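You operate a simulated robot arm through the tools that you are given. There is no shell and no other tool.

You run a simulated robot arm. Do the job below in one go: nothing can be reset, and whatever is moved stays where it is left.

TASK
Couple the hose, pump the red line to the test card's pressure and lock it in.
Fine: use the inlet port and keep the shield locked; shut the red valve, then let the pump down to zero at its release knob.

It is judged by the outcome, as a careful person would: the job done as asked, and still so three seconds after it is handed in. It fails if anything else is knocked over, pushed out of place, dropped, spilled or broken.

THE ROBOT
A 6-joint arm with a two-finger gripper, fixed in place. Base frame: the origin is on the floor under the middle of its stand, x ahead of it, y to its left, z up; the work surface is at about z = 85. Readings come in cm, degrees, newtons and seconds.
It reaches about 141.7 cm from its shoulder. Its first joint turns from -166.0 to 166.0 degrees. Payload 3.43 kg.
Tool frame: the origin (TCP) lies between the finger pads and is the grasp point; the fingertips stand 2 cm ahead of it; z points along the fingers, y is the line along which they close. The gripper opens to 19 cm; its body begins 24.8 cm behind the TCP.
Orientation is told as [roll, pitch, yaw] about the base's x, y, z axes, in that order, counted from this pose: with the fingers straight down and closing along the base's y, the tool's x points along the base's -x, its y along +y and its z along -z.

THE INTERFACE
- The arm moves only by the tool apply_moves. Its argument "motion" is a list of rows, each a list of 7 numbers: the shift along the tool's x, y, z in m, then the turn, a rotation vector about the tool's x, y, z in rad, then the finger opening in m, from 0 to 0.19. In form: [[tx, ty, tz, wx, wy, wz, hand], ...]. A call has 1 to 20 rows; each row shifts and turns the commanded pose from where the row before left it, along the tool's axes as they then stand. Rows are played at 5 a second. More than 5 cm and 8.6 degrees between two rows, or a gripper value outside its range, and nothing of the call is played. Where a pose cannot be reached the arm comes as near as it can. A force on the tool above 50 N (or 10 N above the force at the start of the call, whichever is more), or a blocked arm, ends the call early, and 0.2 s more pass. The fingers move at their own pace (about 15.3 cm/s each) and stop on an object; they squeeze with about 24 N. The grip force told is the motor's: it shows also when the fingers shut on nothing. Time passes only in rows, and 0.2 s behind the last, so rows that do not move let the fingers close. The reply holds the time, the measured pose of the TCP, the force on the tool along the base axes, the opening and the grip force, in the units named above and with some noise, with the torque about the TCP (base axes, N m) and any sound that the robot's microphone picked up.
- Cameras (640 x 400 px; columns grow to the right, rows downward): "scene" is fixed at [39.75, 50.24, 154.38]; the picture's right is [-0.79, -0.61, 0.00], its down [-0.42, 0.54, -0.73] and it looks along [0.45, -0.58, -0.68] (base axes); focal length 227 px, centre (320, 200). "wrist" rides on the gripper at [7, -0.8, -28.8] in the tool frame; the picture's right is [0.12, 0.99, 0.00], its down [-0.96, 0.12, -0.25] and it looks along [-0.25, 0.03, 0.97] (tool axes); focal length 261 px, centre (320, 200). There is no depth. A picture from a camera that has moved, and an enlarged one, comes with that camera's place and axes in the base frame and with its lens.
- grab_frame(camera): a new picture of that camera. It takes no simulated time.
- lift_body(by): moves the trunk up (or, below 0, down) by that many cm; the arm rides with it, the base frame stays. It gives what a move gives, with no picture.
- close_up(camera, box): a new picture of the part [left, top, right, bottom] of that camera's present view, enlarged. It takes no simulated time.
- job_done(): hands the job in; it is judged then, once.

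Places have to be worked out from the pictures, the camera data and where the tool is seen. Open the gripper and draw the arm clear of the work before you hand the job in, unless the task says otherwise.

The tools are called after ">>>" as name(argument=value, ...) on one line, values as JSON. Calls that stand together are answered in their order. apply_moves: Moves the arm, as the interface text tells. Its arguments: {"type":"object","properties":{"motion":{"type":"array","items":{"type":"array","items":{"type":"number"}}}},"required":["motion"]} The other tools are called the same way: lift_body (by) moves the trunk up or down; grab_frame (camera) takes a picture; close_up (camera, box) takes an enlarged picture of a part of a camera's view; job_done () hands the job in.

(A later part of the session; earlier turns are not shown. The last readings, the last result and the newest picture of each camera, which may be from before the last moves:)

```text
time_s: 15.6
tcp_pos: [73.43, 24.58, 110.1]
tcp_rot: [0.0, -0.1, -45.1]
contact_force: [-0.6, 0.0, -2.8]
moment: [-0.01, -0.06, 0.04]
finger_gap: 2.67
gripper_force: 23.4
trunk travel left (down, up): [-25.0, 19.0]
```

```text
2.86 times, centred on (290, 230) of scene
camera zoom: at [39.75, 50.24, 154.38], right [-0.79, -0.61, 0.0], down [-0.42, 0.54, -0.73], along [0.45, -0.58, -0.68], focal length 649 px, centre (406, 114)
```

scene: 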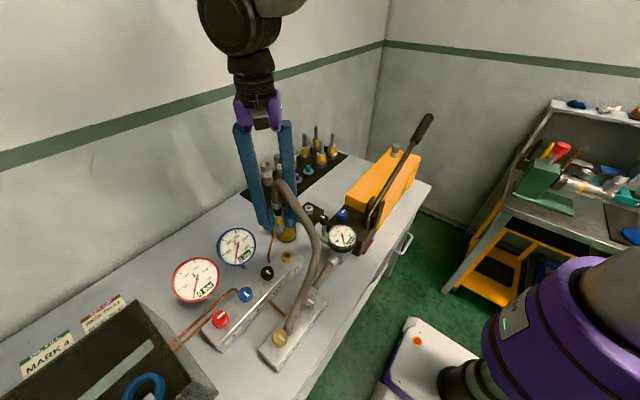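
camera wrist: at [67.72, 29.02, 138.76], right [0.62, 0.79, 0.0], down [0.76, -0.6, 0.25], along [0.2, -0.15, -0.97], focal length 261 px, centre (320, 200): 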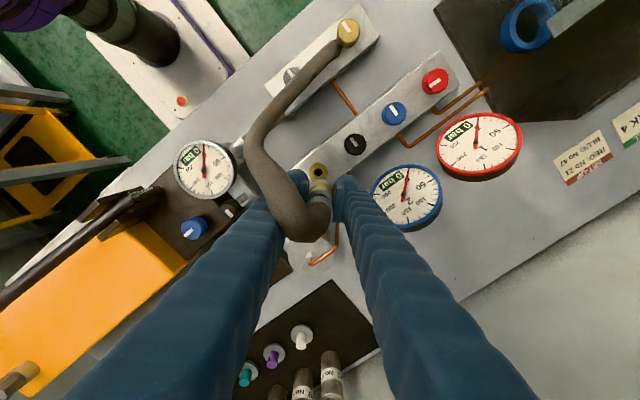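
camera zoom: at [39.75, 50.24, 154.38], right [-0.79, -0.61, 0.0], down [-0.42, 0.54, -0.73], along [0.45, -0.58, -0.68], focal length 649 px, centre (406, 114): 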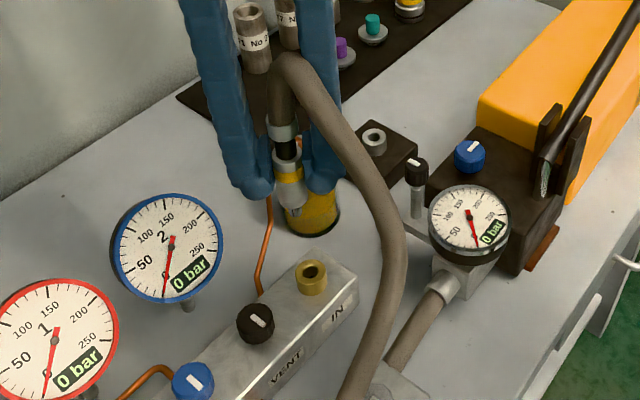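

The hose follows freely. I enlarge the wrist view to compare the port with the tool axis.

>>> close_up(camera="wrist", box=[280, 140, 360, 220])

>>> close_up(camera="scene", box=[250, 200, 310, 270])

```text
5.00 times, centred on (320, 180) of wrist
camera zoom: at [67.72, 29.02, 138.76], right [0.62, 0.79, 0.0], down [0.76, -0.6, 0.25], along [0.2, -0.15, -0.97], focal length 1303 px, centre (320, 300)
```

zoom: 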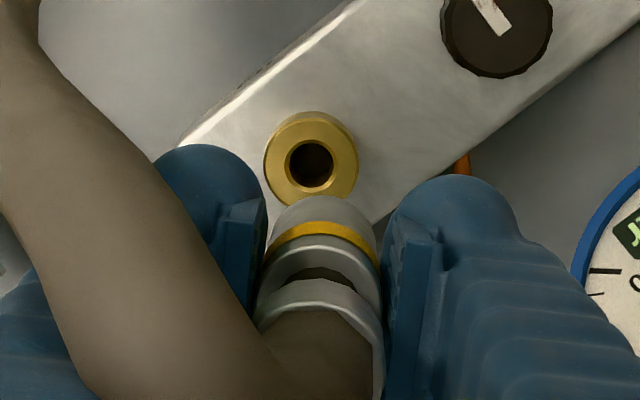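

```text
5.71 times, centred on (280, 235) of scene
camera zoom: at [39.75, 50.24, 154.38], right [-0.79, -0.61, 0.0], down [-0.42, 0.54, -0.73], along [0.45, -0.58, -0.68], focal length 1297 px, centre (549, 0)
```

zoom: 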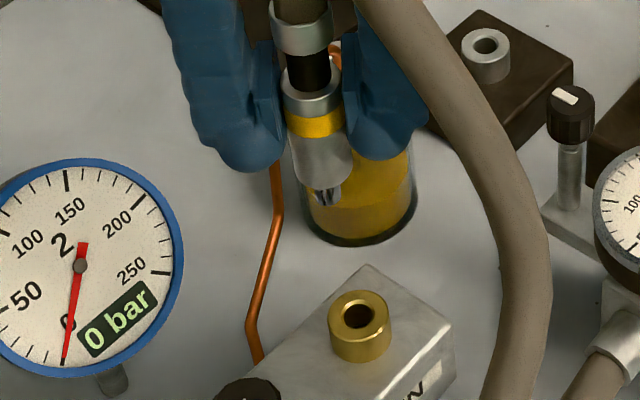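

The coupling's plug hangs well centred; the port lies about 0.3 cm towards tool −y. I correct that and lower to z≈102, still just above the port.

>>> apply_moves(motion=[[0.0005, -0.003, 0.0, 0, 0, 0, 0.0], [0, 0, 0.02, 0, 0, 0, 0.0], [0, 0, 0.02, 0, 0, 0, 0.0], [0, 0, 0.02, 0, 0, 0, 0.0], [0, 0, 0.018, 0, 0, 0, 0.0]])

>>> close_up(camera="wrist", box=[280, 140, 360, 220])

>>> close_up(camera="scene", box=[250, 210, 310, 280])

```text
time_s: 16.8
tcp_pos: [73.46, 24.41, 102.14]
tcp_rot: [0.2, 0.0, -45.1]
contact_force: [-0.3, 0.3, -3.5]
moment: [-0.01, 0.01, 0.03]
finger_gap: 2.65
gripper_force: 24.5
trunk travel left (down, up): [-25.0, 19.0]
```

```text
5.00 times, centred on (320, 180) of wrist
camera zoom: at [67.68, 28.9, 130.88], right [0.62, 0.79, 0.0], down [0.76, -0.6, 0.25], along [0.2, -0.15, -0.97], focal length 1303 px, centre (320, 300)
```

zoom: 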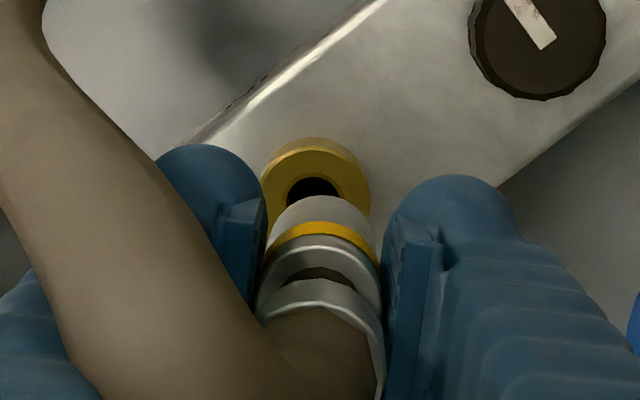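

```text
5.71 times, centred on (280, 245) of scene
camera zoom: at [39.75, 50.24, 154.38], right [-0.79, -0.61, 0.0], down [-0.42, 0.54, -0.73], along [0.45, -0.58, -0.68], focal length 1297 px, centre (549, -57)
```

zoom: 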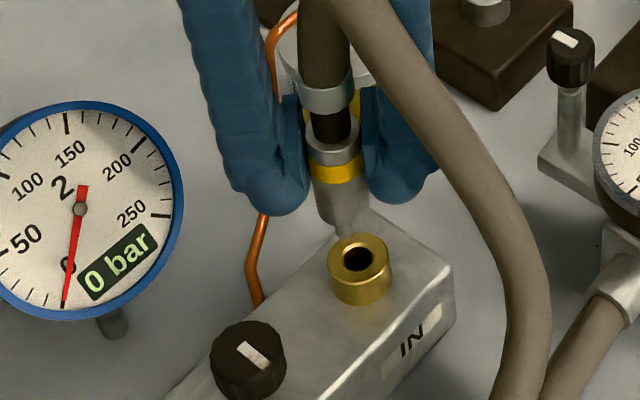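

The plug is about 0.25 cm off toward tool +y from the port hole in both views. I correct and lower another 1 cm, then check again.

>>> apply_moves(motion=[[0.0008, -0.0025, 0.0, 0, 0, 0, 0.0], [0, 0, 0.005, 0, 0, 0, 0.0], [0, 0, 0.005, 0, 0, 0, 0.0]])

>>> close_up(camera="scene", box=[260, 220, 300, 270])

>>> close_up(camera="wrist", box=[290, 150, 350, 210])

```text
time_s: 17.6
tcp_pos: [73.22, 24.11, 101.25]
tcp_rot: [0.1, -0.1, -45.0]
contact_force: [0.5, -0.2, -2.9]
moment: [0.01, 0.01, 0.0]
finger_gap: 2.65
gripper_force: 24.0
trunk travel left (down, up): [-25.0, 19.0]
```

```text
8.00 times, centred on (280, 245) of scene
camera zoom: at [39.75, 50.24, 154.38], right [-0.79, -0.61, 0.0], down [-0.42, 0.54, -0.73], along [0.45, -0.58, -0.68], focal length 1816 px, centre (640, -160)
```

zoom: 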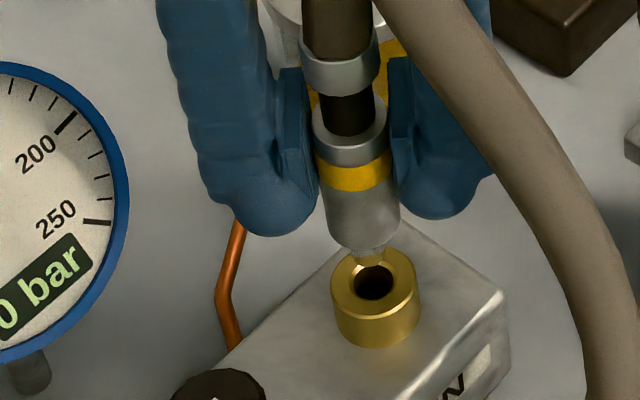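

```text
6.67 times, centred on (320, 180) of wrist
camera zoom: at [67.52, 28.62, 129.88], right [0.62, 0.79, 0.0], down [0.76, -0.6, 0.25], along [0.2, -0.15, -0.97], focal length 1738 px, centre (320, 333)
```

zoom: 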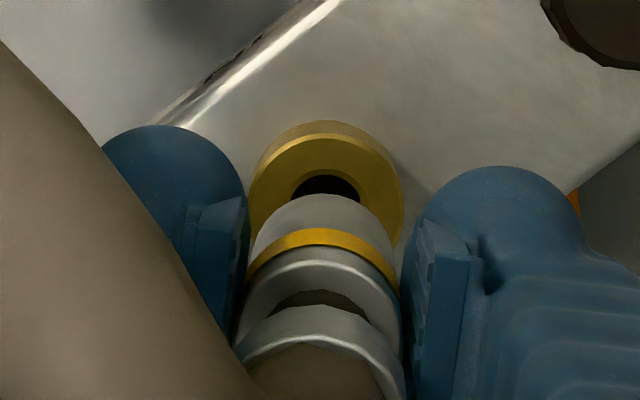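

Plug and hole now line up within about 0.1 cm in both views. I lower in small steps, watching force.

>>> apply_moves(motion=[[0, 0, 0.005, 0, 0, 0, 0.0], [0, 0, 0.005, 0, 0, 0, 0.0], [0, 0, 0.005, 0, 0, 0, 0.0]])

>>> close_up(camera="scene", box=[260, 220, 300, 270])

```text
time_s: 18.4
tcp_pos: [73.13, 24.23, 99.91]
tcp_rot: [0.1, -0.1, -45.0]
contact_force: [-4.9, 2.4, 6.7]
moment: [0.14, 0.24, 0.02]
finger_gap: 2.66
gripper_force: 24.0
trunk travel left (down, up): [-25.0, 19.0]
```

```text
8.00 times, centred on (280, 245) of scene
camera zoom: at [39.75, 50.24, 154.38], right [-0.79, -0.61, 0.0], down [-0.42, 0.54, -0.73], along [0.45, -0.58, -0.68], focal length 1816 px, centre (640, -160)
```

zoom: 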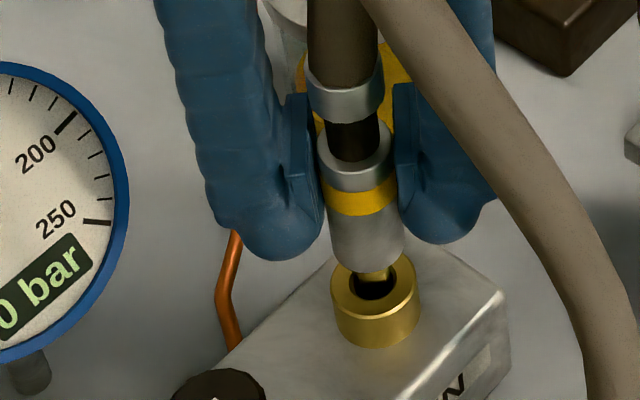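

Light contact pushes the tool toward its +x side, and the picture shows the plug at the far rim of the hole. I back up slightly, shift 0.25 cm along tool +x, and lower again.

>>> apply_moves(motion=[[0, 0, -0.004, 0, 0, 0, 0.0], [0.0025, 0, 0, 0, 0, 0, 0.0], [0, 0, 0.004, 0, 0, 0, 0.0], [0, 0, 0.003, 0, 0, 0, 0.0]])

>>> close_up(camera="scene", box=[260, 220, 300, 270])

```text
time_s: 19.4
tcp_pos: [72.85, 24.39, 99.37]
tcp_rot: [0.1, -0.1, -45.1]
contact_force: [0.6, -0.2, -2.6]
moment: [-0.02, 0.01, -0.01]
finger_gap: 2.66
gripper_force: 24.0
trunk travel left (down, up): [-25.0, 19.0]
```

```text
8.00 times, centred on (280, 245) of scene
camera zoom: at [39.75, 50.24, 154.38], right [-0.79, -0.61, 0.0], down [-0.42, 0.54, -0.73], along [0.45, -0.58, -0.68], focal length 1816 px, centre (640, -160)
```

zoom: 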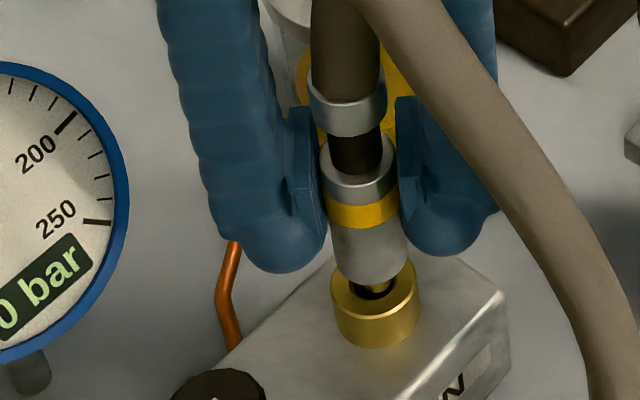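

No side force now and the plug is entering the hole. I continue down.

>>> apply_moves(motion=[[0, 0, 0.004, 0, 0, 0, 0.0], [0, 0, 0.004, 0, 0, 0, 0.0], [0, 0, 0.004, 0, 0, 0, 0.0]])

>>> close_up(camera="scene", box=[260, 220, 300, 270])

```text
time_s: 20.2
tcp_pos: [72.82, 24.39, 98.17]
tcp_rot: [0.2, 0.0, -45.0]
contact_force: [-0.5, -0.5, -2.8]
moment: [0.0, 0.01, -0.01]
finger_gap: 2.64
gripper_force: 24.0
trunk travel left (down, up): [-25.0, 19.0]
```

```text
8.00 times, centred on (280, 245) of scene
camera zoom: at [39.75, 50.24, 154.38], right [-0.79, -0.61, 0.0], down [-0.42, 0.54, -0.73], along [0.45, -0.58, -0.68], focal length 1816 px, centre (640, -160)
```

zoom: 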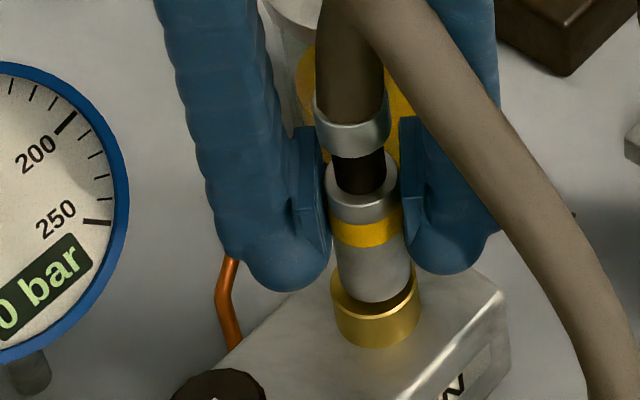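

Still no resistance; sleeve is nearly at the port rim. I push further in small steps until it seats or clicks.

>>> apply_moves(motion=[[0, 0, 0.003, 0, 0, 0, 0.0], [0, 0, 0.003, 0, 0, 0, 0.0], [0, 0, 0.003, 0, 0, 0, 0.0]])

>>> close_up(camera="scene", box=[260, 220, 300, 270])

```text
time_s: 21.0
tcp_pos: [72.96, 24.31, 97.39]
tcp_rot: [0.2, -0.1, -45.0]
contact_force: [1.2, 2.1, 15.0]
moment: [0.04, 0.02, -0.03]
finger_gap: 2.68
gripper_force: 23.9
trunk travel left (down, up): [-25.0, 19.0]
```

```text
8.00 times, centred on (280, 245) of scene
camera zoom: at [39.75, 50.24, 154.38], right [-0.79, -0.61, 0.0], down [-0.42, 0.54, -0.73], along [0.45, -0.58, -0.68], focal length 1816 px, centre (640, -160)
```

zoom: 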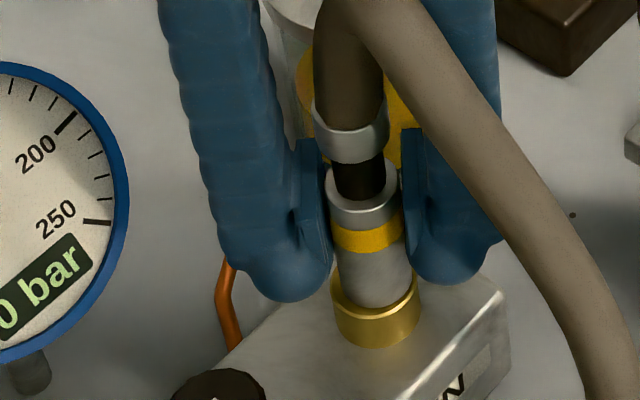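

It meets about 18 N of resistance; sleeve at the rim. I press further for the click, limit being 50 N.

>>> apply_moves(motion=[[0, 0, 0.002, 0, 0, 0, 0.0], [0, 0, 0.002, 0, 0, 0, 0.0], [0, 0, 0.002, 0, 0, 0, 0.0]])

>>> close_up(camera="scene", box=[260, 220, 300, 270])

```text
time_s: 21.8
tcp_pos: [72.96, 24.28, 96.81]
tcp_rot: [0.3, -0.3, -45.1]
contact_force: [2.6, 4.7, 17.1]
moment: [0.09, -0.02, -0.03]
finger_gap: 2.66
gripper_force: 24.0
trunk travel left (down, up): [-25.0, 19.0]
```

```text
8.00 times, centred on (280, 245) of scene
camera zoom: at [39.75, 50.24, 154.38], right [-0.79, -0.61, 0.0], down [-0.42, 0.54, -0.73], along [0.45, -0.58, -0.68], focal length 1816 px, centre (640, -160)
```

zoom: 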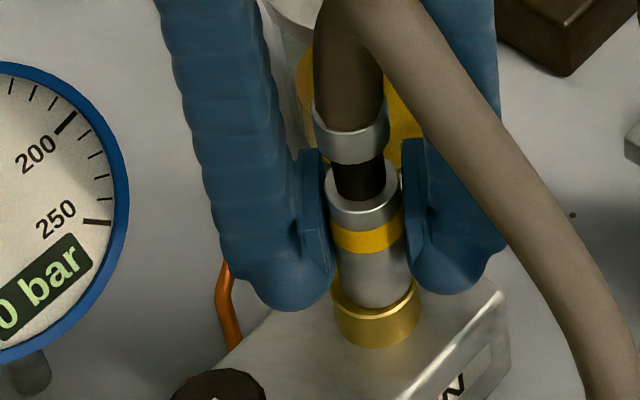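

The fingers slid down the sleeve at about 20 N while the coupling stayed. I enlarge to see whether the sleeve sits flush on the port.

>>> close_up(camera="scene", box=[274, 236, 294, 266])

>>> close_up(camera="wrist", box=[290, 150, 350, 210])

```text
13.33 times, centred on (284, 251) of scene
camera zoom: at [39.75, 50.24, 154.38], right [-0.79, -0.61, 0.0], down [-0.42, 0.54, -0.73], along [0.45, -0.58, -0.68], focal length 3027 px, centre (800, -480)
```

zoom: 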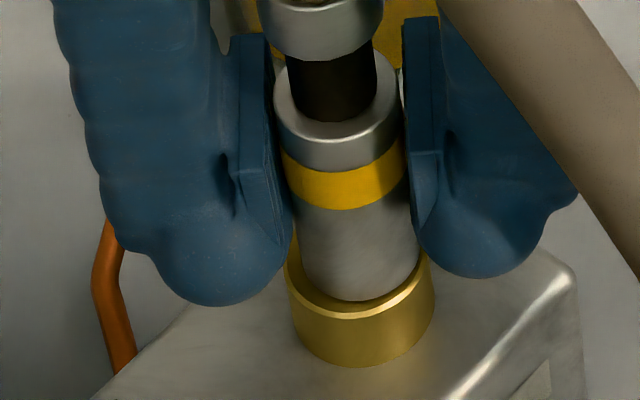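

```text
6.67 times, centred on (320, 180) of wrist
camera zoom: at [67.22, 28.74, 125.47], right [0.62, 0.79, 0.0], down [0.76, -0.6, 0.25], along [0.2, -0.15, -0.97], focal length 1738 px, centre (320, 333)
```

zoom: 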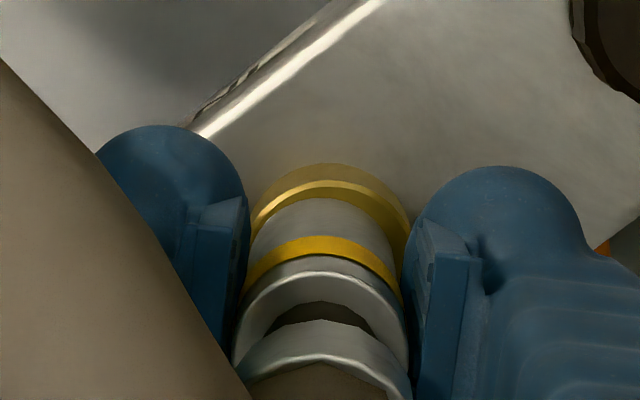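

The sleeve still seems about 2–3 mm above the rim and there is ~5 N of side force toward tool +y. I ease up a little, shift 0.12 cm along tool +y to remove the side load, and press again.

>>> apply_moves(motion=[[0, 0, -0.003, 0, 0, 0, 0.0], [0, 0.0012, 0, 0, 0, 0, 0.0], [0, 0, 0, 0, 0, 0, 0.0]])

>>> close_up(camera="scene", box=[274, 236, 294, 266])

```text
time_s: 22.6
tcp_pos: [72.96, 24.31, 97.03]
tcp_rot: [-0.1, -0.1, -45.1]
contact_force: [0.3, 0.3, -3.4]
moment: [0.0, -0.01, -0.03]
finger_gap: 2.65
gripper_force: 23.4
trunk travel left (down, up): [-25.0, 19.0]
```

```text
13.33 times, centred on (284, 251) of scene
camera zoom: at [39.75, 50.24, 154.38], right [-0.79, -0.61, 0.0], down [-0.42, 0.54, -0.73], along [0.45, -0.58, -0.68], focal length 3027 px, centre (800, -480)
```

zoom: 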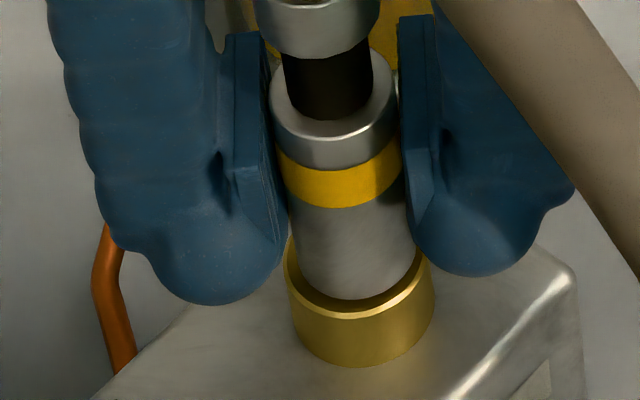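

Side load is gone. I press down again in small steps.

>>> apply_moves(motion=[[0, -0.0006, 0.002, 0, 0, 0, 0.0], [0, 0, 0.002, 0, 0, 0, 0.0], [0, 0, 0.002, 0, 0, 0, 0.0], [0, 0, 0.002, 0, 0, 0, 0.0]])

>>> close_up(camera="scene", box=[274, 236, 294, 266])

```text
time_s: 23.6
tcp_pos: [72.92, 24.39, 96.31]
tcp_rot: [0.2, -0.2, -45.0]
contact_force: [3.5, -0.2, 17.1]
moment: [-0.05, -0.14, -0.05]
finger_gap: 2.66
gripper_force: 24.2
trunk travel left (down, up): [-25.0, 19.0]
```

```text
13.33 times, centred on (284, 251) of scene
camera zoom: at [39.75, 50.24, 154.38], right [-0.79, -0.61, 0.0], down [-0.42, 0.54, -0.73], along [0.45, -0.58, -0.68], focal length 3027 px, centre (800, -480)
```

zoom: 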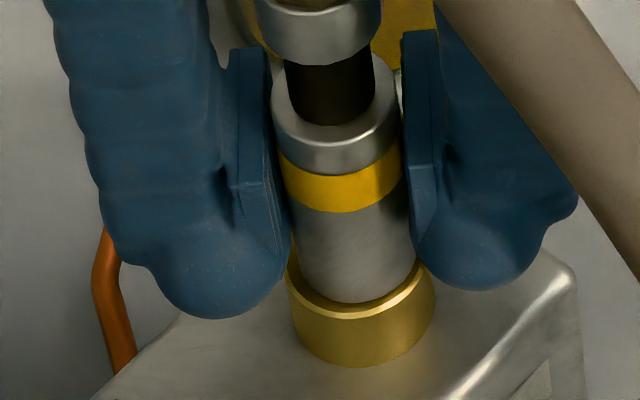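

It went about 1 mm deeper, then the fingers slid again at ~20 N. I test whether it has latched by pulling up gently.

>>> apply_moves(motion=[[0, 0, -0.003, 0, 0, 0, 0.0], [0, 0, -0.003, 0, 0, 0, 0.0]])

>>> close_up(camera="scene", box=[274, 236, 294, 266])

```text
time_s: 24.2
tcp_pos: [72.94, 24.34, 96.65]
tcp_rot: [0.2, -0.2, -45.0]
contact_force: [2.7, 2.0, -3.4]
moment: [0.06, -0.12, 0.0]
finger_gap: 2.63
gripper_force: 24.7
trunk travel left (down, up): [-25.0, 19.0]
```

```text
13.33 times, centred on (284, 251) of scene
camera zoom: at [39.75, 50.24, 154.38], right [-0.79, -0.61, 0.0], down [-0.42, 0.54, -0.73], along [0.45, -0.58, -0.68], focal length 3027 px, centre (800, -480)
```

zoom: 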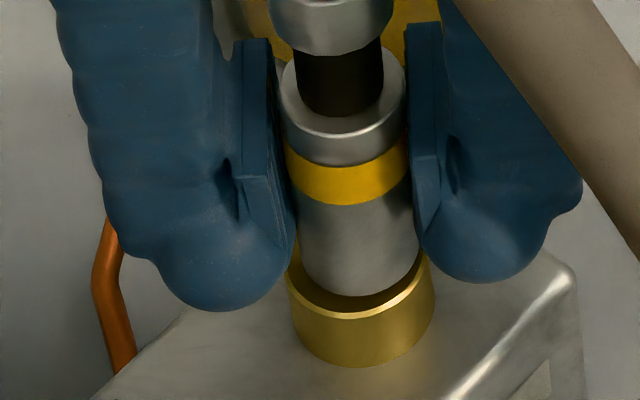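

It lifts freely, so it has not latched; friction limits my push to ~20 N. I set it down flush, open the fingers and look at how it sits, planning to press on it from the top with closed fingers.

>>> apply_moves(motion=[[0, 0, 0.004, 0, 0, 0, 0.0], [0, 0, 0.002, 0, 0, 0, 0.0], [0, 0, 0, 0, 0, 0, 0.05], [0, 0, 0, 0, 0, 0, 0.06]])

>>> close_up(camera="scene", box=[274, 236, 294, 266])

>>> close_up(camera="wrist", box=[280, 140, 360, 220])

```text
time_s: 25.2
tcp_pos: [73.06, 24.23, 96.23]
tcp_rot: [0.1, 0.0, -45.0]
contact_force: [0.9, 0.6, -1.3]
moment: [0.01, 0.02, 0.01]
finger_gap: 6.01
gripper_force: 0.0
trunk travel left (down, up): [-25.0, 19.0]
```

```text
13.33 times, centred on (284, 251) of scene
camera zoom: at [39.75, 50.24, 154.38], right [-0.79, -0.61, 0.0], down [-0.42, 0.54, -0.73], along [0.45, -0.58, -0.68], focal length 3027 px, centre (800, -480)
```

zoom: 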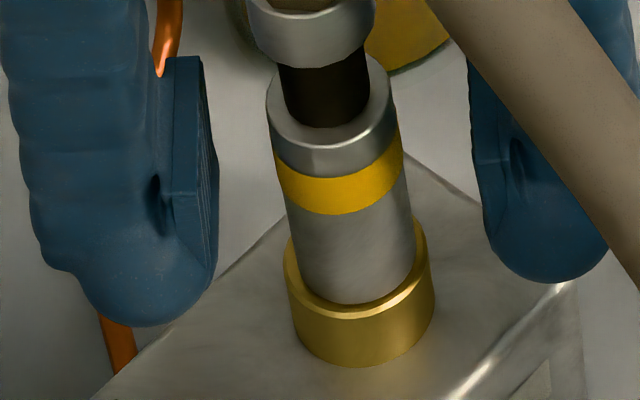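

```text
5.00 times, centred on (320, 180) of wrist
camera zoom: at [67.34, 28.77, 124.84], right [0.62, 0.79, 0.0], down [0.76, -0.6, 0.25], along [0.2, -0.15, -0.97], focal length 1303 px, centre (320, 300)
```

zoom: 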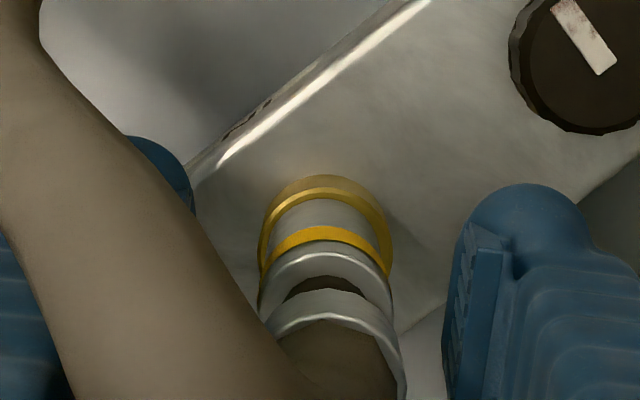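

The coupling stands by itself in the port, leaning very slightly. I rise above the hose bend, close the fingers and get ready to press straight down on the ferrule.

>>> apply_moves(motion=[[0, 0, -0.03, 0, 0, 0, 0.06], [0, 0, -0.045, 0, 0, 0, 0.06], [0, 0, -0.045, 0, 0, 0, 0.06], [0, 0, -0.045, 0, 0, 0, 0.06], [0, 0, -0.02, 0, 0, 0, 0.06], [0, 0, 0, 0, 0, 0, 0.0], [0, 0, 0, 0, 0, 0, 0.0]])

>>> grab_frame(camera="wrist")

>>> close_up(camera="scene", box=[235, 170, 345, 300])

```text
time_s: 26.8
tcp_pos: [72.72, 24.23, 114.74]
tcp_rot: [0.1, -0.1, -45.0]
contact_force: [-0.3, 0.2, 0.6]
moment: [-0.01, -0.03, -0.02]
finger_gap: 0.02
gripper_force: 24.0
trunk travel left (down, up): [-25.0, 19.0]
```

```text
taken
camera wrist: at [67.02, 28.68, 143.4], right [0.62, 0.79, 0.0], down [0.76, -0.6, 0.25], along [0.2, -0.15, -0.97], focal length 261 px, centre (320, 200)
```

wrist: 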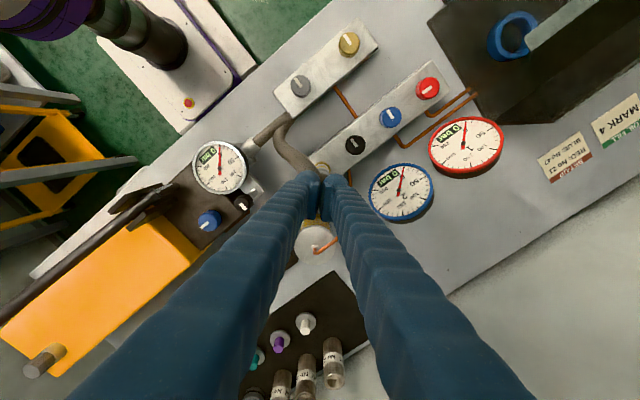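

```text
3.08 times, centred on (290, 235) of scene
camera zoom: at [39.75, 50.24, 154.38], right [-0.79, -0.61, 0.0], down [-0.42, 0.54, -0.73], along [0.45, -0.58, -0.68], focal length 698 px, centre (412, 92)
```

zoom: 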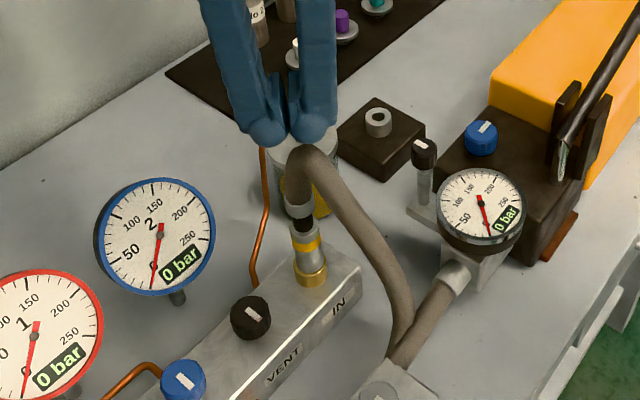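

The coupling stands in the IN port. I lower the closed fingers step by step onto it, watching where contact begins.

>>> apply_moves(motion=[[0, 0, 0.01, 0, 0, 0, 0.0], [0, 0, 0.01, 0, 0, 0, 0.0], [0, 0, 0.01, 0, 0, 0, 0.0]])

>>> close_up(camera="scene", box=[235, 170, 345, 300])

```text
time_s: 27.6
tcp_pos: [72.89, 24.27, 111.86]
tcp_rot: [0.2, -0.1, -45.0]
contact_force: [-0.4, 0.8, -0.9]
moment: [0.0, -0.02, -0.03]
finger_gap: 0.0
gripper_force: 24.2
trunk travel left (down, up): [-25.0, 19.0]
```

```text
3.08 times, centred on (290, 235) of scene
camera zoom: at [39.75, 50.24, 154.38], right [-0.79, -0.61, 0.0], down [-0.42, 0.54, -0.73], along [0.45, -0.58, -0.68], focal length 698 px, centre (412, 92)
```

zoom: 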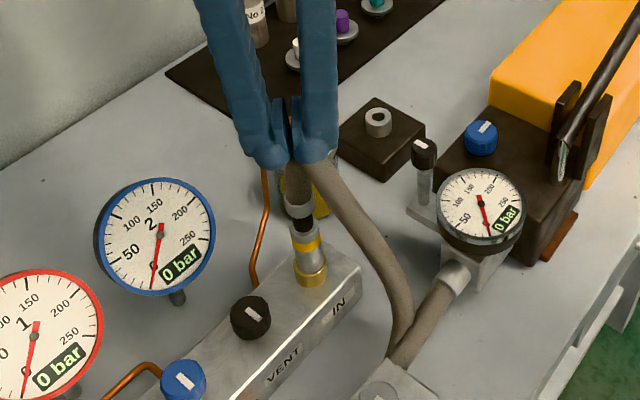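

The hose offers no resistance (no force yet). I keep lowering toward the ferrule top.

>>> apply_moves(motion=[[0, 0, 0.01, 0, 0, 0, 0.0], [0, 0, 0.01, 0, 0, 0, 0.0], [0, 0, 0.01, 0, 0, 0, 0.0], [0, 0, 0.01, 0, 0, 0, 0.0], [0, 0, 0.005, 0, 0, 0, 0.0]])

>>> close_up(camera="scene", box=[250, 190, 310, 270])

```text
time_s: 28.8
tcp_pos: [73.14, 24.34, 107.2]
tcp_rot: [0.0, -0.1, -45.0]
contact_force: [-0.1, -0.2, -0.8]
moment: [-0.04, -0.02, -0.01]
finger_gap: 0.0
gripper_force: 24.1
trunk travel left (down, up): [-25.0, 19.0]
```

```text
5.00 times, centred on (280, 230) of scene
camera zoom: at [39.75, 50.24, 154.38], right [-0.79, -0.61, 0.0], down [-0.42, 0.54, -0.73], along [0.45, -0.58, -0.68], focal length 1135 px, centre (520, 50)
```

zoom: 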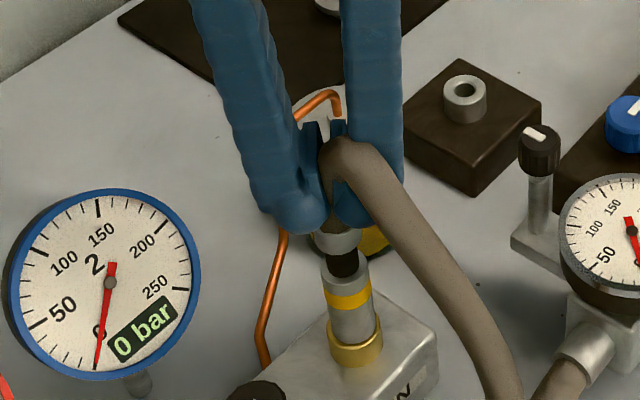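

The tips are just above the ferrule. I continue with 4 mm steps until contact.

>>> apply_moves(motion=[[0, 0, 0.004, 0, 0, 0, 0.0], [0, 0, 0.004, 0, 0, 0, 0.0], [0, 0, 0.004, 0, 0, 0, 0.0], [0, 0, 0.004, 0, 0, 0, 0.0]])

>>> close_up(camera="scene", box=[250, 190, 310, 270])

```text
time_s: 29.8
tcp_pos: [72.88, 24.54, 105.59]
tcp_rot: [-0.1, -0.1, -45.1]
contact_force: [-0.1, -0.4, 0.1]
moment: [-0.01, -0.01, -0.03]
finger_gap: 0.0
gripper_force: 24.1
trunk travel left (down, up): [-25.0, 19.0]
```

```text
5.00 times, centred on (280, 230) of scene
camera zoom: at [39.75, 50.24, 154.38], right [-0.79, -0.61, 0.0], down [-0.42, 0.54, -0.73], along [0.45, -0.58, -0.68], focal length 1135 px, centre (520, 50)
```

zoom: 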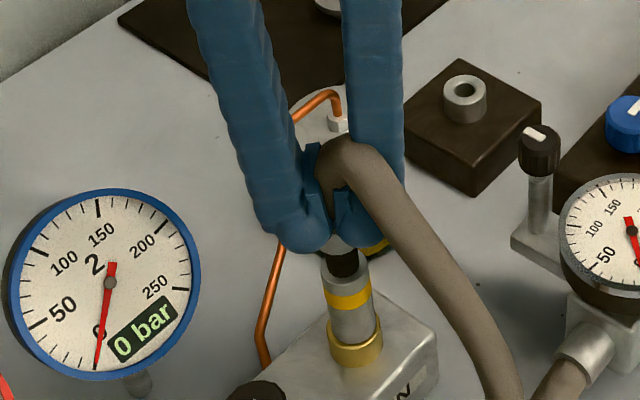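

Still no contact. I go on in 3 mm steps.

>>> apply_moves(motion=[[0, 0, 0.003, 0, 0, 0, 0.0], [0, 0, 0.003, 0, 0, 0, 0.0], [0, 0, 0.003, 0, 0, 0, 0.0]])

>>> close_up(camera="scene", box=[250, 190, 310, 270])

```text
time_s: 30.6
tcp_pos: [73.4, 24.51, 105.48]
tcp_rot: [0.7, -0.3, -45.0]
contact_force: [-0.8, -1.9, 23.5]
moment: [-0.13, 0.26, 0.02]
finger_gap: 0.0
gripper_force: 24.3
trunk travel left (down, up): [-25.0, 19.0]
stopped in row 3: the force on the tool passed its limit at 52 N (the readings are from after the stop); the commanded pose is now the measured one
```

```text
5.00 times, centred on (280, 230) of scene
camera zoom: at [39.75, 50.24, 154.38], right [-0.79, -0.61, 0.0], down [-0.42, 0.54, -0.73], along [0.45, -0.58, -0.68], focal length 1135 px, centre (520, 50)
```

zoom: 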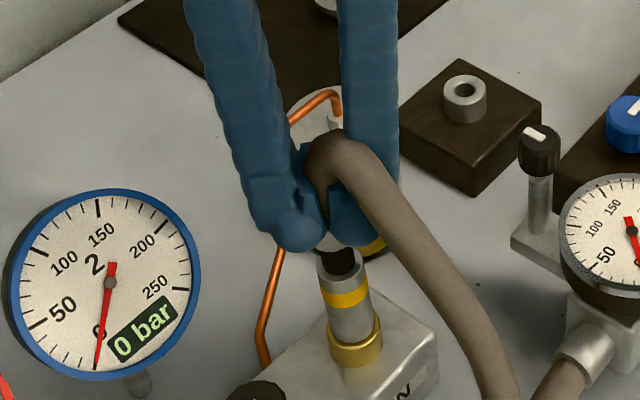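

The push passed 50 N without a click; the coupling leaned slightly under the rounded tips. I go up, open, and re-grip the sleeve to test and re-centre it.

>>> apply_moves(motion=[[0, 0, -0.02, 0, 0, 0, 0.0], [0, 0, -0.03, 0, 0, 0, 0.0], [0, 0, -0.03, 0, 0, 0, 0.0], [0, 0, 0, 0, 0, 0, 0.06], [0, 0, 0, 0, 0, 0, 0.06]])

>>> close_up(camera="scene", box=[274, 236, 294, 266])

>>> close_up(camera="wrist", box=[280, 120, 360, 200])

```text
time_s: 31.8
tcp_pos: [73.25, 24.44, 113.25]
tcp_rot: [0.5, -0.3, -45.0]
contact_force: [0.0, -0.5, 0.5]
moment: [-0.02, -0.02, 0.01]
finger_gap: 5.99
gripper_force: 0.0
trunk travel left (down, up): [-25.0, 19.0]
```

```text
13.33 times, centred on (284, 251) of scene
camera zoom: at [39.75, 50.24, 154.38], right [-0.79, -0.61, 0.0], down [-0.42, 0.54, -0.73], along [0.45, -0.58, -0.68], focal length 3027 px, centre (800, -480)
```

zoom: 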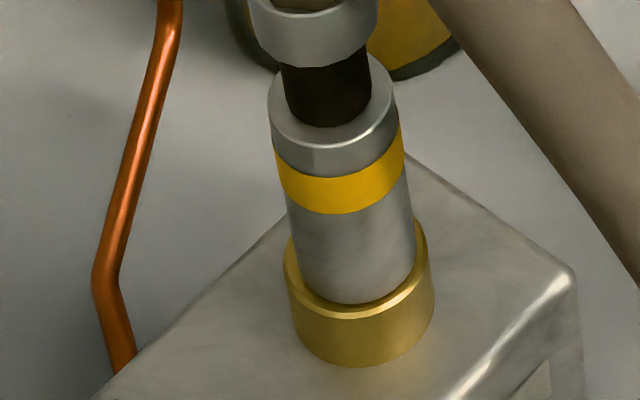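

```text
5.00 times, centred on (320, 160) of wrist
camera zoom: at [67.4, 28.87, 141.9], right [0.62, 0.79, 0.01], down [0.76, -0.6, 0.25], along [0.2, -0.15, -0.97], focal length 1303 px, centre (320, 400)
```

zoom: 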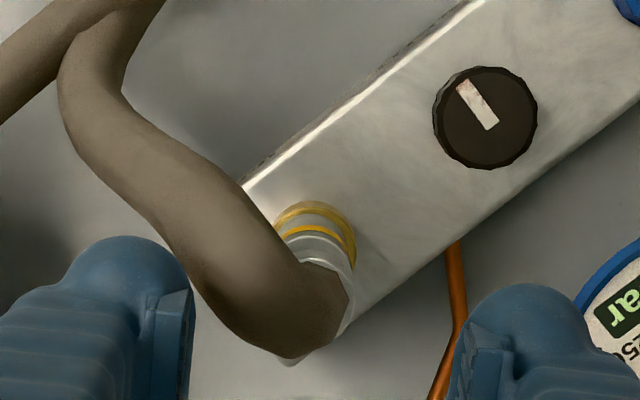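

It looks upright and flush in the port. I re-centre the tool over (72.9, 24.35), descend, grip and pull lightly to test for a latch.

>>> apply_moves(motion=[[0.0017, -0.003, 0, 0.0098, -0.0025, 0, 0.06], [0, 0, 0.04, 0, 0, 0, 0.06], [0, 0, 0.04, 0, 0, 0, 0.06], [0, 0, 0.04, 0, 0, 0, 0.06], [0, 0, 0.035, 0, 0, 0, 0.06], [0, 0, 0, 0, 0, 0, 0.0], [0, 0, 0, 0, 0, 0, 0.0], [0, 0, 0, 0, 0, 0, 0.0]])

>>> close_up(camera="scene", box=[274, 236, 294, 266])

```text
time_s: 33.6
tcp_pos: [73.1, 24.25, 97.3]
tcp_rot: [0.0, -0.4, -45.1]
contact_force: [0.3, -0.1, -0.1]
moment: [-0.01, 0.0, -0.03]
finger_gap: 2.63
gripper_force: 23.6
trunk travel left (down, up): [-25.0, 19.0]
```

```text
13.33 times, centred on (284, 251) of scene
camera zoom: at [39.75, 50.24, 154.38], right [-0.79, -0.61, 0.0], down [-0.42, 0.54, -0.73], along [0.45, -0.58, -0.68], focal length 3027 px, centre (800, -480)
```

zoom: 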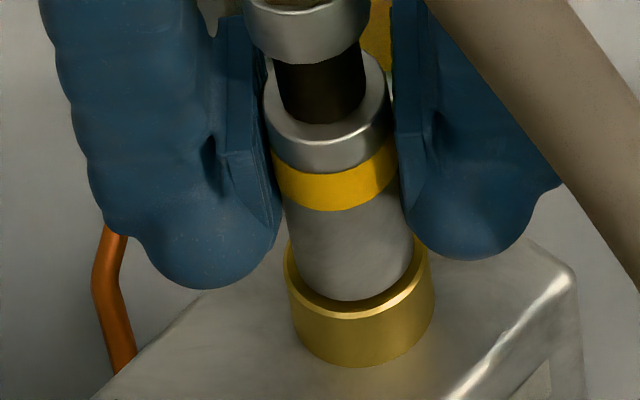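

Gripped at z 97.3. I pull up 4 mm gently to see whether it is latched.

>>> apply_moves(motion=[[0, 0, -0.002, 0, 0, 0, 0.0], [0, 0, -0.002, 0, 0, 0, 0.0]])

>>> close_up(camera="scene", box=[274, 236, 294, 266])

```text
time_s: 34.2
tcp_pos: [73.08, 24.36, 97.75]
tcp_rot: [-0.1, -0.5, -45.1]
contact_force: [1.0, -0.4, -2.3]
moment: [0.0, -0.08, -0.02]
finger_gap: 2.66
gripper_force: 23.7
trunk travel left (down, up): [-25.0, 19.0]
```

```text
13.33 times, centred on (284, 251) of scene
camera zoom: at [39.75, 50.24, 154.38], right [-0.79, -0.61, 0.0], down [-0.42, 0.54, -0.73], along [0.45, -0.58, -0.68], focal length 3027 px, centre (800, -480)
```

zoom: 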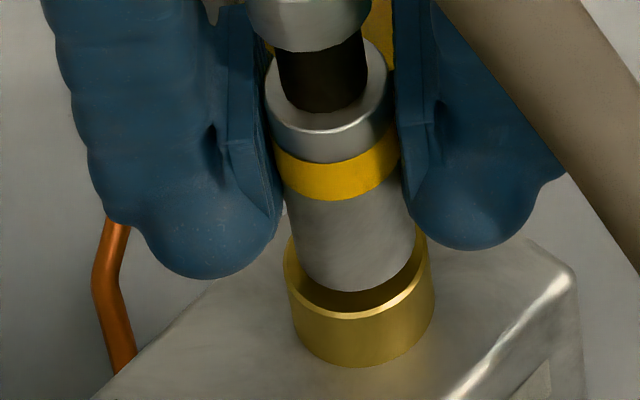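

It lifts freely — still not latched. I raise it clear of the port to inspect the plug and the hole closely.

>>> apply_moves(motion=[[0, 0, -0.02, 0, 0, 0, 0.0], [0, 0, -0.02, 0, 0, 0, 0.0], [0, 0, -0.02, 0, 0, 0, 0.0]])

>>> close_up(camera="scene", box=[268, 216, 298, 262])

>>> close_up(camera="wrist", box=[290, 140, 350, 200])

>>> close_up(camera="scene", box=[310, 198, 340, 222])

```text
time_s: 35.0
tcp_pos: [72.77, 24.38, 104.19]
tcp_rot: [-0.1, -0.5, -45.0]
contact_force: [0.5, 0.3, -2.6]
moment: [-0.01, 0.01, -0.04]
finger_gap: 2.66
gripper_force: 24.4
trunk travel left (down, up): [-25.0, 19.0]
```

```text
8.70 times, centred on (283, 239) of scene
camera zoom: at [39.75, 50.24, 154.38], right [-0.79, -0.61, 0.0], down [-0.42, 0.54, -0.73], along [0.45, -0.58, -0.68], focal length 1974 px, centre (642, -139)
```

zoom: 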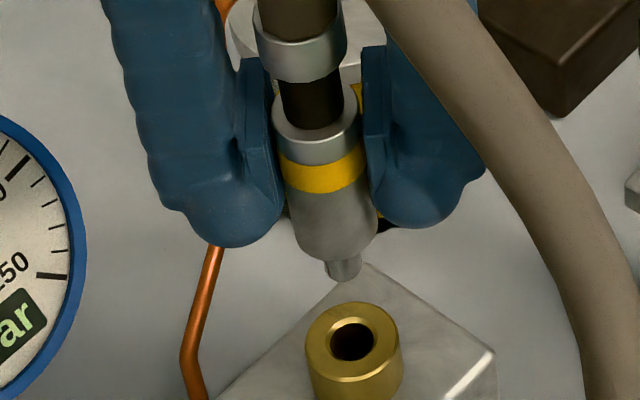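

```text
6.67 times, centred on (320, 170) of wrist
camera zoom: at [67.14, 29.02, 132.81], right [0.62, 0.79, 0.0], down [0.76, -0.6, 0.26], along [0.2, -0.16, -0.97], focal length 1738 px, centre (320, 400)
```

zoom: 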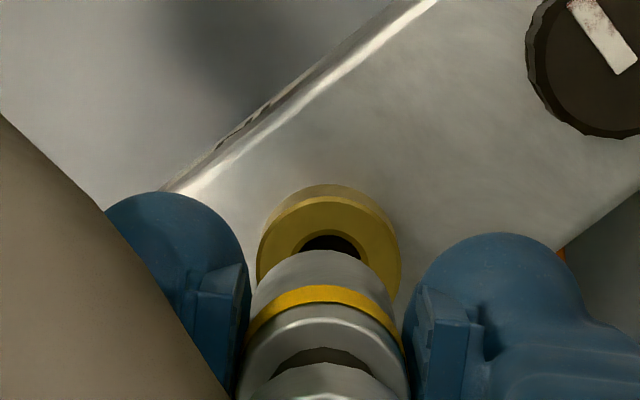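

```text
16.00 times, centred on (325, 210) of scene
camera zoom: at [39.75, 50.24, 154.38], right [-0.79, -0.61, 0.0], down [-0.42, 0.54, -0.73], along [0.45, -0.58, -0.68], focal length 3632 px, centre (240, 40)
```

zoom: 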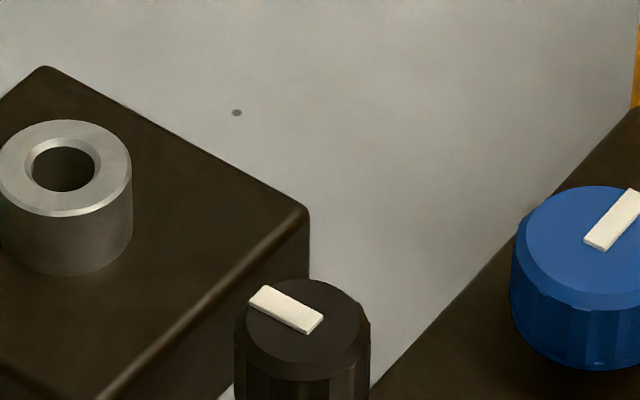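

Plug (≈1.2 cm) and hole (≈1.65 cm) are plain round, and the axes line up within about 1 mm. I correct the small tool tilt, re-insert, and this time twist slightly while pressing lightly.

>>> apply_moves(motion=[[0, 0, 0, 0.006, 0.006, 0, 0.0], [0, 0.0005, 0.015, 0, 0, 0, 0.0], [0, 0, 0.015, 0, 0, 0, 0.0], [0, 0, 0.015, 0, 0, 0, 0.0], [0, 0, 0.012, 0, 0, 0, 0.0]])

>>> close_up(camera="scene", box=[274, 236, 294, 266])

```text
time_s: 36.2
tcp_pos: [73.11, 24.52, 98.34]
tcp_rot: [-0.4, 0.0, -45.1]
contact_force: [8.2, -4.3, -2.2]
moment: [-0.35, -0.44, 0.02]
finger_gap: 2.66
gripper_force: 23.4
trunk travel left (down, up): [-25.0, 19.0]
```

```text
13.33 times, centred on (284, 251) of scene
camera zoom: at [39.75, 50.24, 154.38], right [-0.79, -0.61, 0.0], down [-0.42, 0.54, -0.73], along [0.45, -0.58, -0.68], focal length 3027 px, centre (800, -480)
```

zoom: 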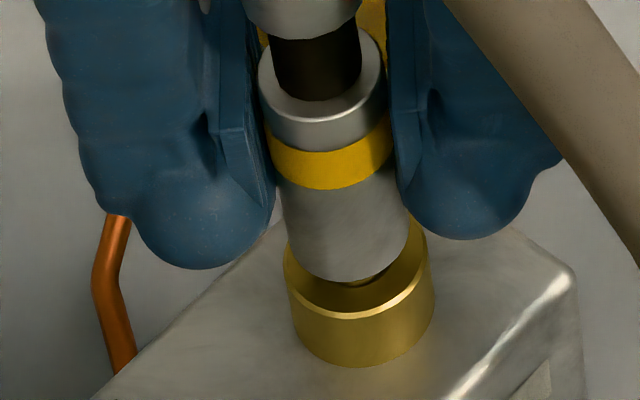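

There is ~9 N side force toward tool −x, so I move 1.5 mm that way to centre the plug in the hole.

>>> apply_moves(motion=[[-0.0015, 0, 0, 0, 0, 0, 0.0], [0, 0, 0, 0, 0, 0, 0.0]])

>>> close_up(camera="scene", box=[274, 236, 294, 266])

```text
time_s: 36.8
tcp_pos: [73.0, 24.3, 98.29]
tcp_rot: [-0.5, -0.1, -45.1]
contact_force: [3.5, -1.0, -3.0]
moment: [-0.01, -0.19, -0.03]
finger_gap: 2.63
gripper_force: 23.9
trunk travel left (down, up): [-25.0, 19.0]
```

```text
13.33 times, centred on (284, 251) of scene
camera zoom: at [39.75, 50.24, 154.38], right [-0.79, -0.61, 0.0], down [-0.42, 0.54, -0.73], along [0.45, -0.58, -0.68], focal length 3027 px, centre (800, -480)
```

zoom: 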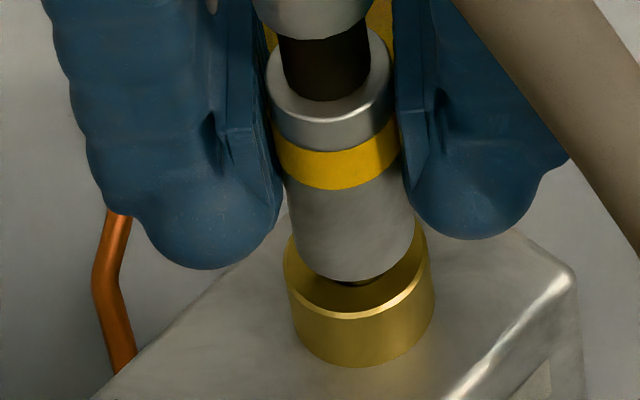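

Force fell to ~3.5 N; I shift another 1 mm along tool −x and slightly +y.

>>> apply_moves(motion=[[-0.001, 0.0004, 0, 0, 0, 0, 0.0], [0, 0, 0, 0, 0, 0, 0.0]])

```text
time_s: 37.4
tcp_pos: [73.06, 24.31, 98.48]
tcp_rot: [-0.6, -0.1, -45.2]
contact_force: [1.1, 0.0, -3.7]
moment: [-0.03, -0.03, 0.03]
finger_gap: 2.63
gripper_force: 24.0
trunk travel left (down, up): [-25.0, 19.0]
```

Almost no side load now, at one edge of the clearance. I straighten the roll, move 1.5 mm further to the middle, then press down lightly.

>>> apply_moves(motion=[[-0.0015, 0, 0, -0.006, 0.006, 0, 0.0], [0, 0, 0.003, 0, 0, 0, 0.0], [0, 0, 0.003, 0, 0, 0, 0.0], [0, 0, 0.002, 0, 0, 0, 0.0]])

>>> close_up(camera="scene", box=[274, 236, 294, 266])

```text
time_s: 38.4
tcp_pos: [73.17, 24.23, 97.42]
tcp_rot: [-0.2, 0.3, -45.0]
contact_force: [-0.5, -0.1, -3.1]
moment: [-0.01, 0.0, 0.01]
finger_gap: 2.65
gripper_force: 23.8
trunk travel left (down, up): [-25.0, 19.0]
```

```text
13.33 times, centred on (284, 251) of scene
camera zoom: at [39.75, 50.24, 154.38], right [-0.79, -0.61, 0.0], down [-0.42, 0.54, -0.73], along [0.45, -0.58, -0.68], focal length 3027 px, centre (800, -480)
```

zoom: 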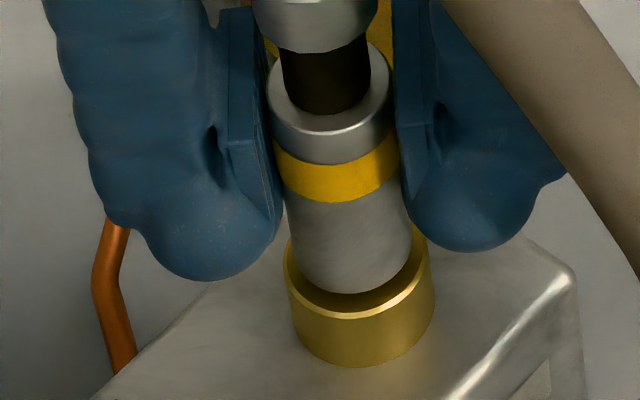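

No side force and still free. I press down in 2 mm steps.

>>> apply_moves(motion=[[0, 0, 0.002, 0, 0, 0, 0.0], [0, 0, 0.002, 0, 0, 0, 0.0], [0, 0, 0.0015, 0, 0, 0, 0.0], [0, 0, 0, 0, 0, 0, 0.0]])

>>> close_up(camera="scene", box=[274, 236, 294, 266])

```text
time_s: 39.4
tcp_pos: [73.28, 24.21, 97.23]
tcp_rot: [0.1, 0.2, -45.1]
contact_force: [0.2, 1.5, 16.2]
moment: [0.07, 0.04, -0.01]
finger_gap: 2.63
gripper_force: 24.1
trunk travel left (down, up): [-25.0, 19.0]
```

```text
13.33 times, centred on (284, 251) of scene
camera zoom: at [39.75, 50.24, 154.38], right [-0.79, -0.61, 0.0], down [-0.42, 0.54, -0.73], along [0.45, -0.58, -0.68], focal length 3027 px, centre (800, -480)
```

zoom: 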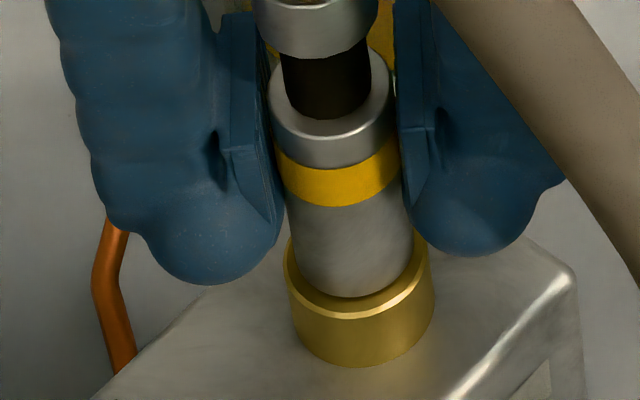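

It bottoms at ~19 N again but stands slightly away from the hole centre in depth, perhaps tilted between the pads. I release it so it settles flush, then look.

>>> apply_moves(motion=[[0, 0, -0.001, 0, 0, 0, 0.0], [0, 0, 0, 0, 0, 0, 0.06], [0, 0, 0, 0, 0, 0, 0.06]])

>>> close_up(camera="scene", box=[274, 236, 294, 266])

>>> close_up(camera="wrist", box=[280, 150, 360, 230])

```text
time_s: 40.2
tcp_pos: [73.16, 24.19, 97.05]
tcp_rot: [-0.1, 0.3, -45.1]
contact_force: [1.1, 0.4, 0.0]
moment: [0.01, 0.0, 0.0]
finger_gap: 5.99
gripper_force: 0.1
trunk travel left (down, up): [-25.0, 19.0]
```

```text
13.33 times, centred on (284, 251) of scene
camera zoom: at [39.75, 50.24, 154.38], right [-0.79, -0.61, 0.0], down [-0.42, 0.54, -0.73], along [0.45, -0.58, -0.68], focal length 3027 px, centre (800, -480)
```

zoom: 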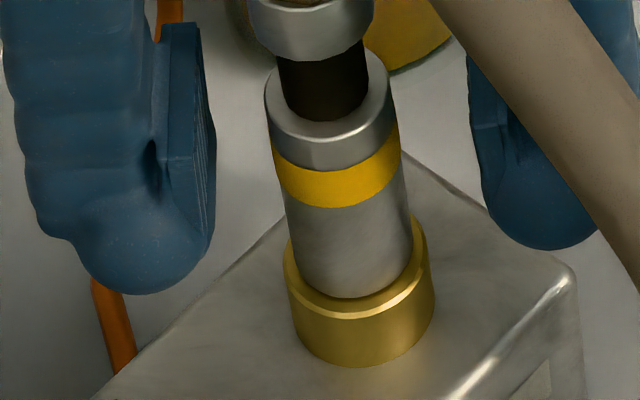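

```text
5.00 times, centred on (320, 190) of wrist
camera zoom: at [67.75, 28.48, 125.74], right [0.62, 0.79, 0.0], down [0.76, -0.6, 0.24], along [0.19, -0.15, -0.97], focal length 1303 px, centre (320, 250)
```

zoom: 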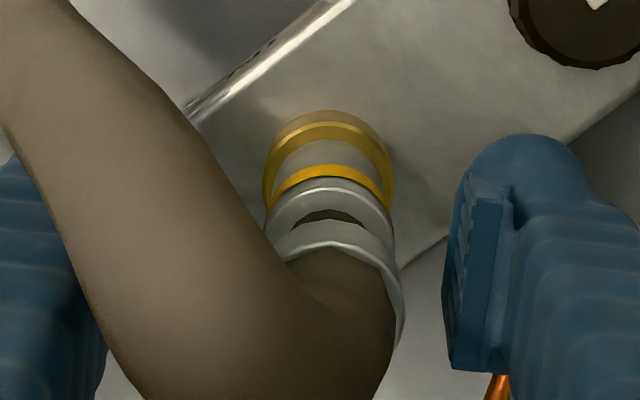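

It rests on the ring about 2 mm off toward tool −x. I grip again, lift 1 mm, shift 1.8 mm along +x, press lightly and try a twist.

>>> apply_moves(motion=[[0, 0, 0, 0, 0, 0, 0.0], [0, 0, 0, 0, 0, 0, 0.0], [0, 0, -0.001, 0, 0, 0, 0.0], [0.0018, 0, 0, 0, 0, 0, 0.0], [0, 0, 0.002, 0, 0, 0, 0.0], [0, 0, 0.001, 0, 0, 0, 0.0]])

>>> close_up(camera="scene", box=[274, 236, 294, 266])

```text
time_s: 41.6
tcp_pos: [73.11, 24.15, 97.09]
tcp_rot: [0.0, 0.3, -45.1]
contact_force: [0.9, -1.0, 10.8]
moment: [-0.1, 0.02, 0.02]
finger_gap: 2.65
gripper_force: 24.1
trunk travel left (down, up): [-25.0, 19.0]
```

```text
13.33 times, centred on (284, 251) of scene
camera zoom: at [39.75, 50.24, 154.38], right [-0.79, -0.61, 0.0], down [-0.42, 0.54, -0.73], along [0.45, -0.58, -0.68], focal length 3027 px, centre (800, -480)
```

zoom: 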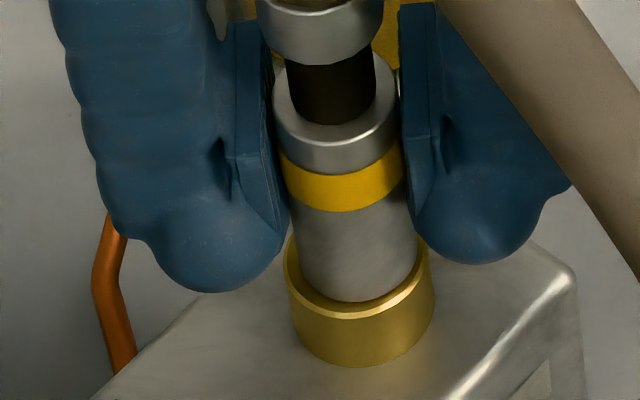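

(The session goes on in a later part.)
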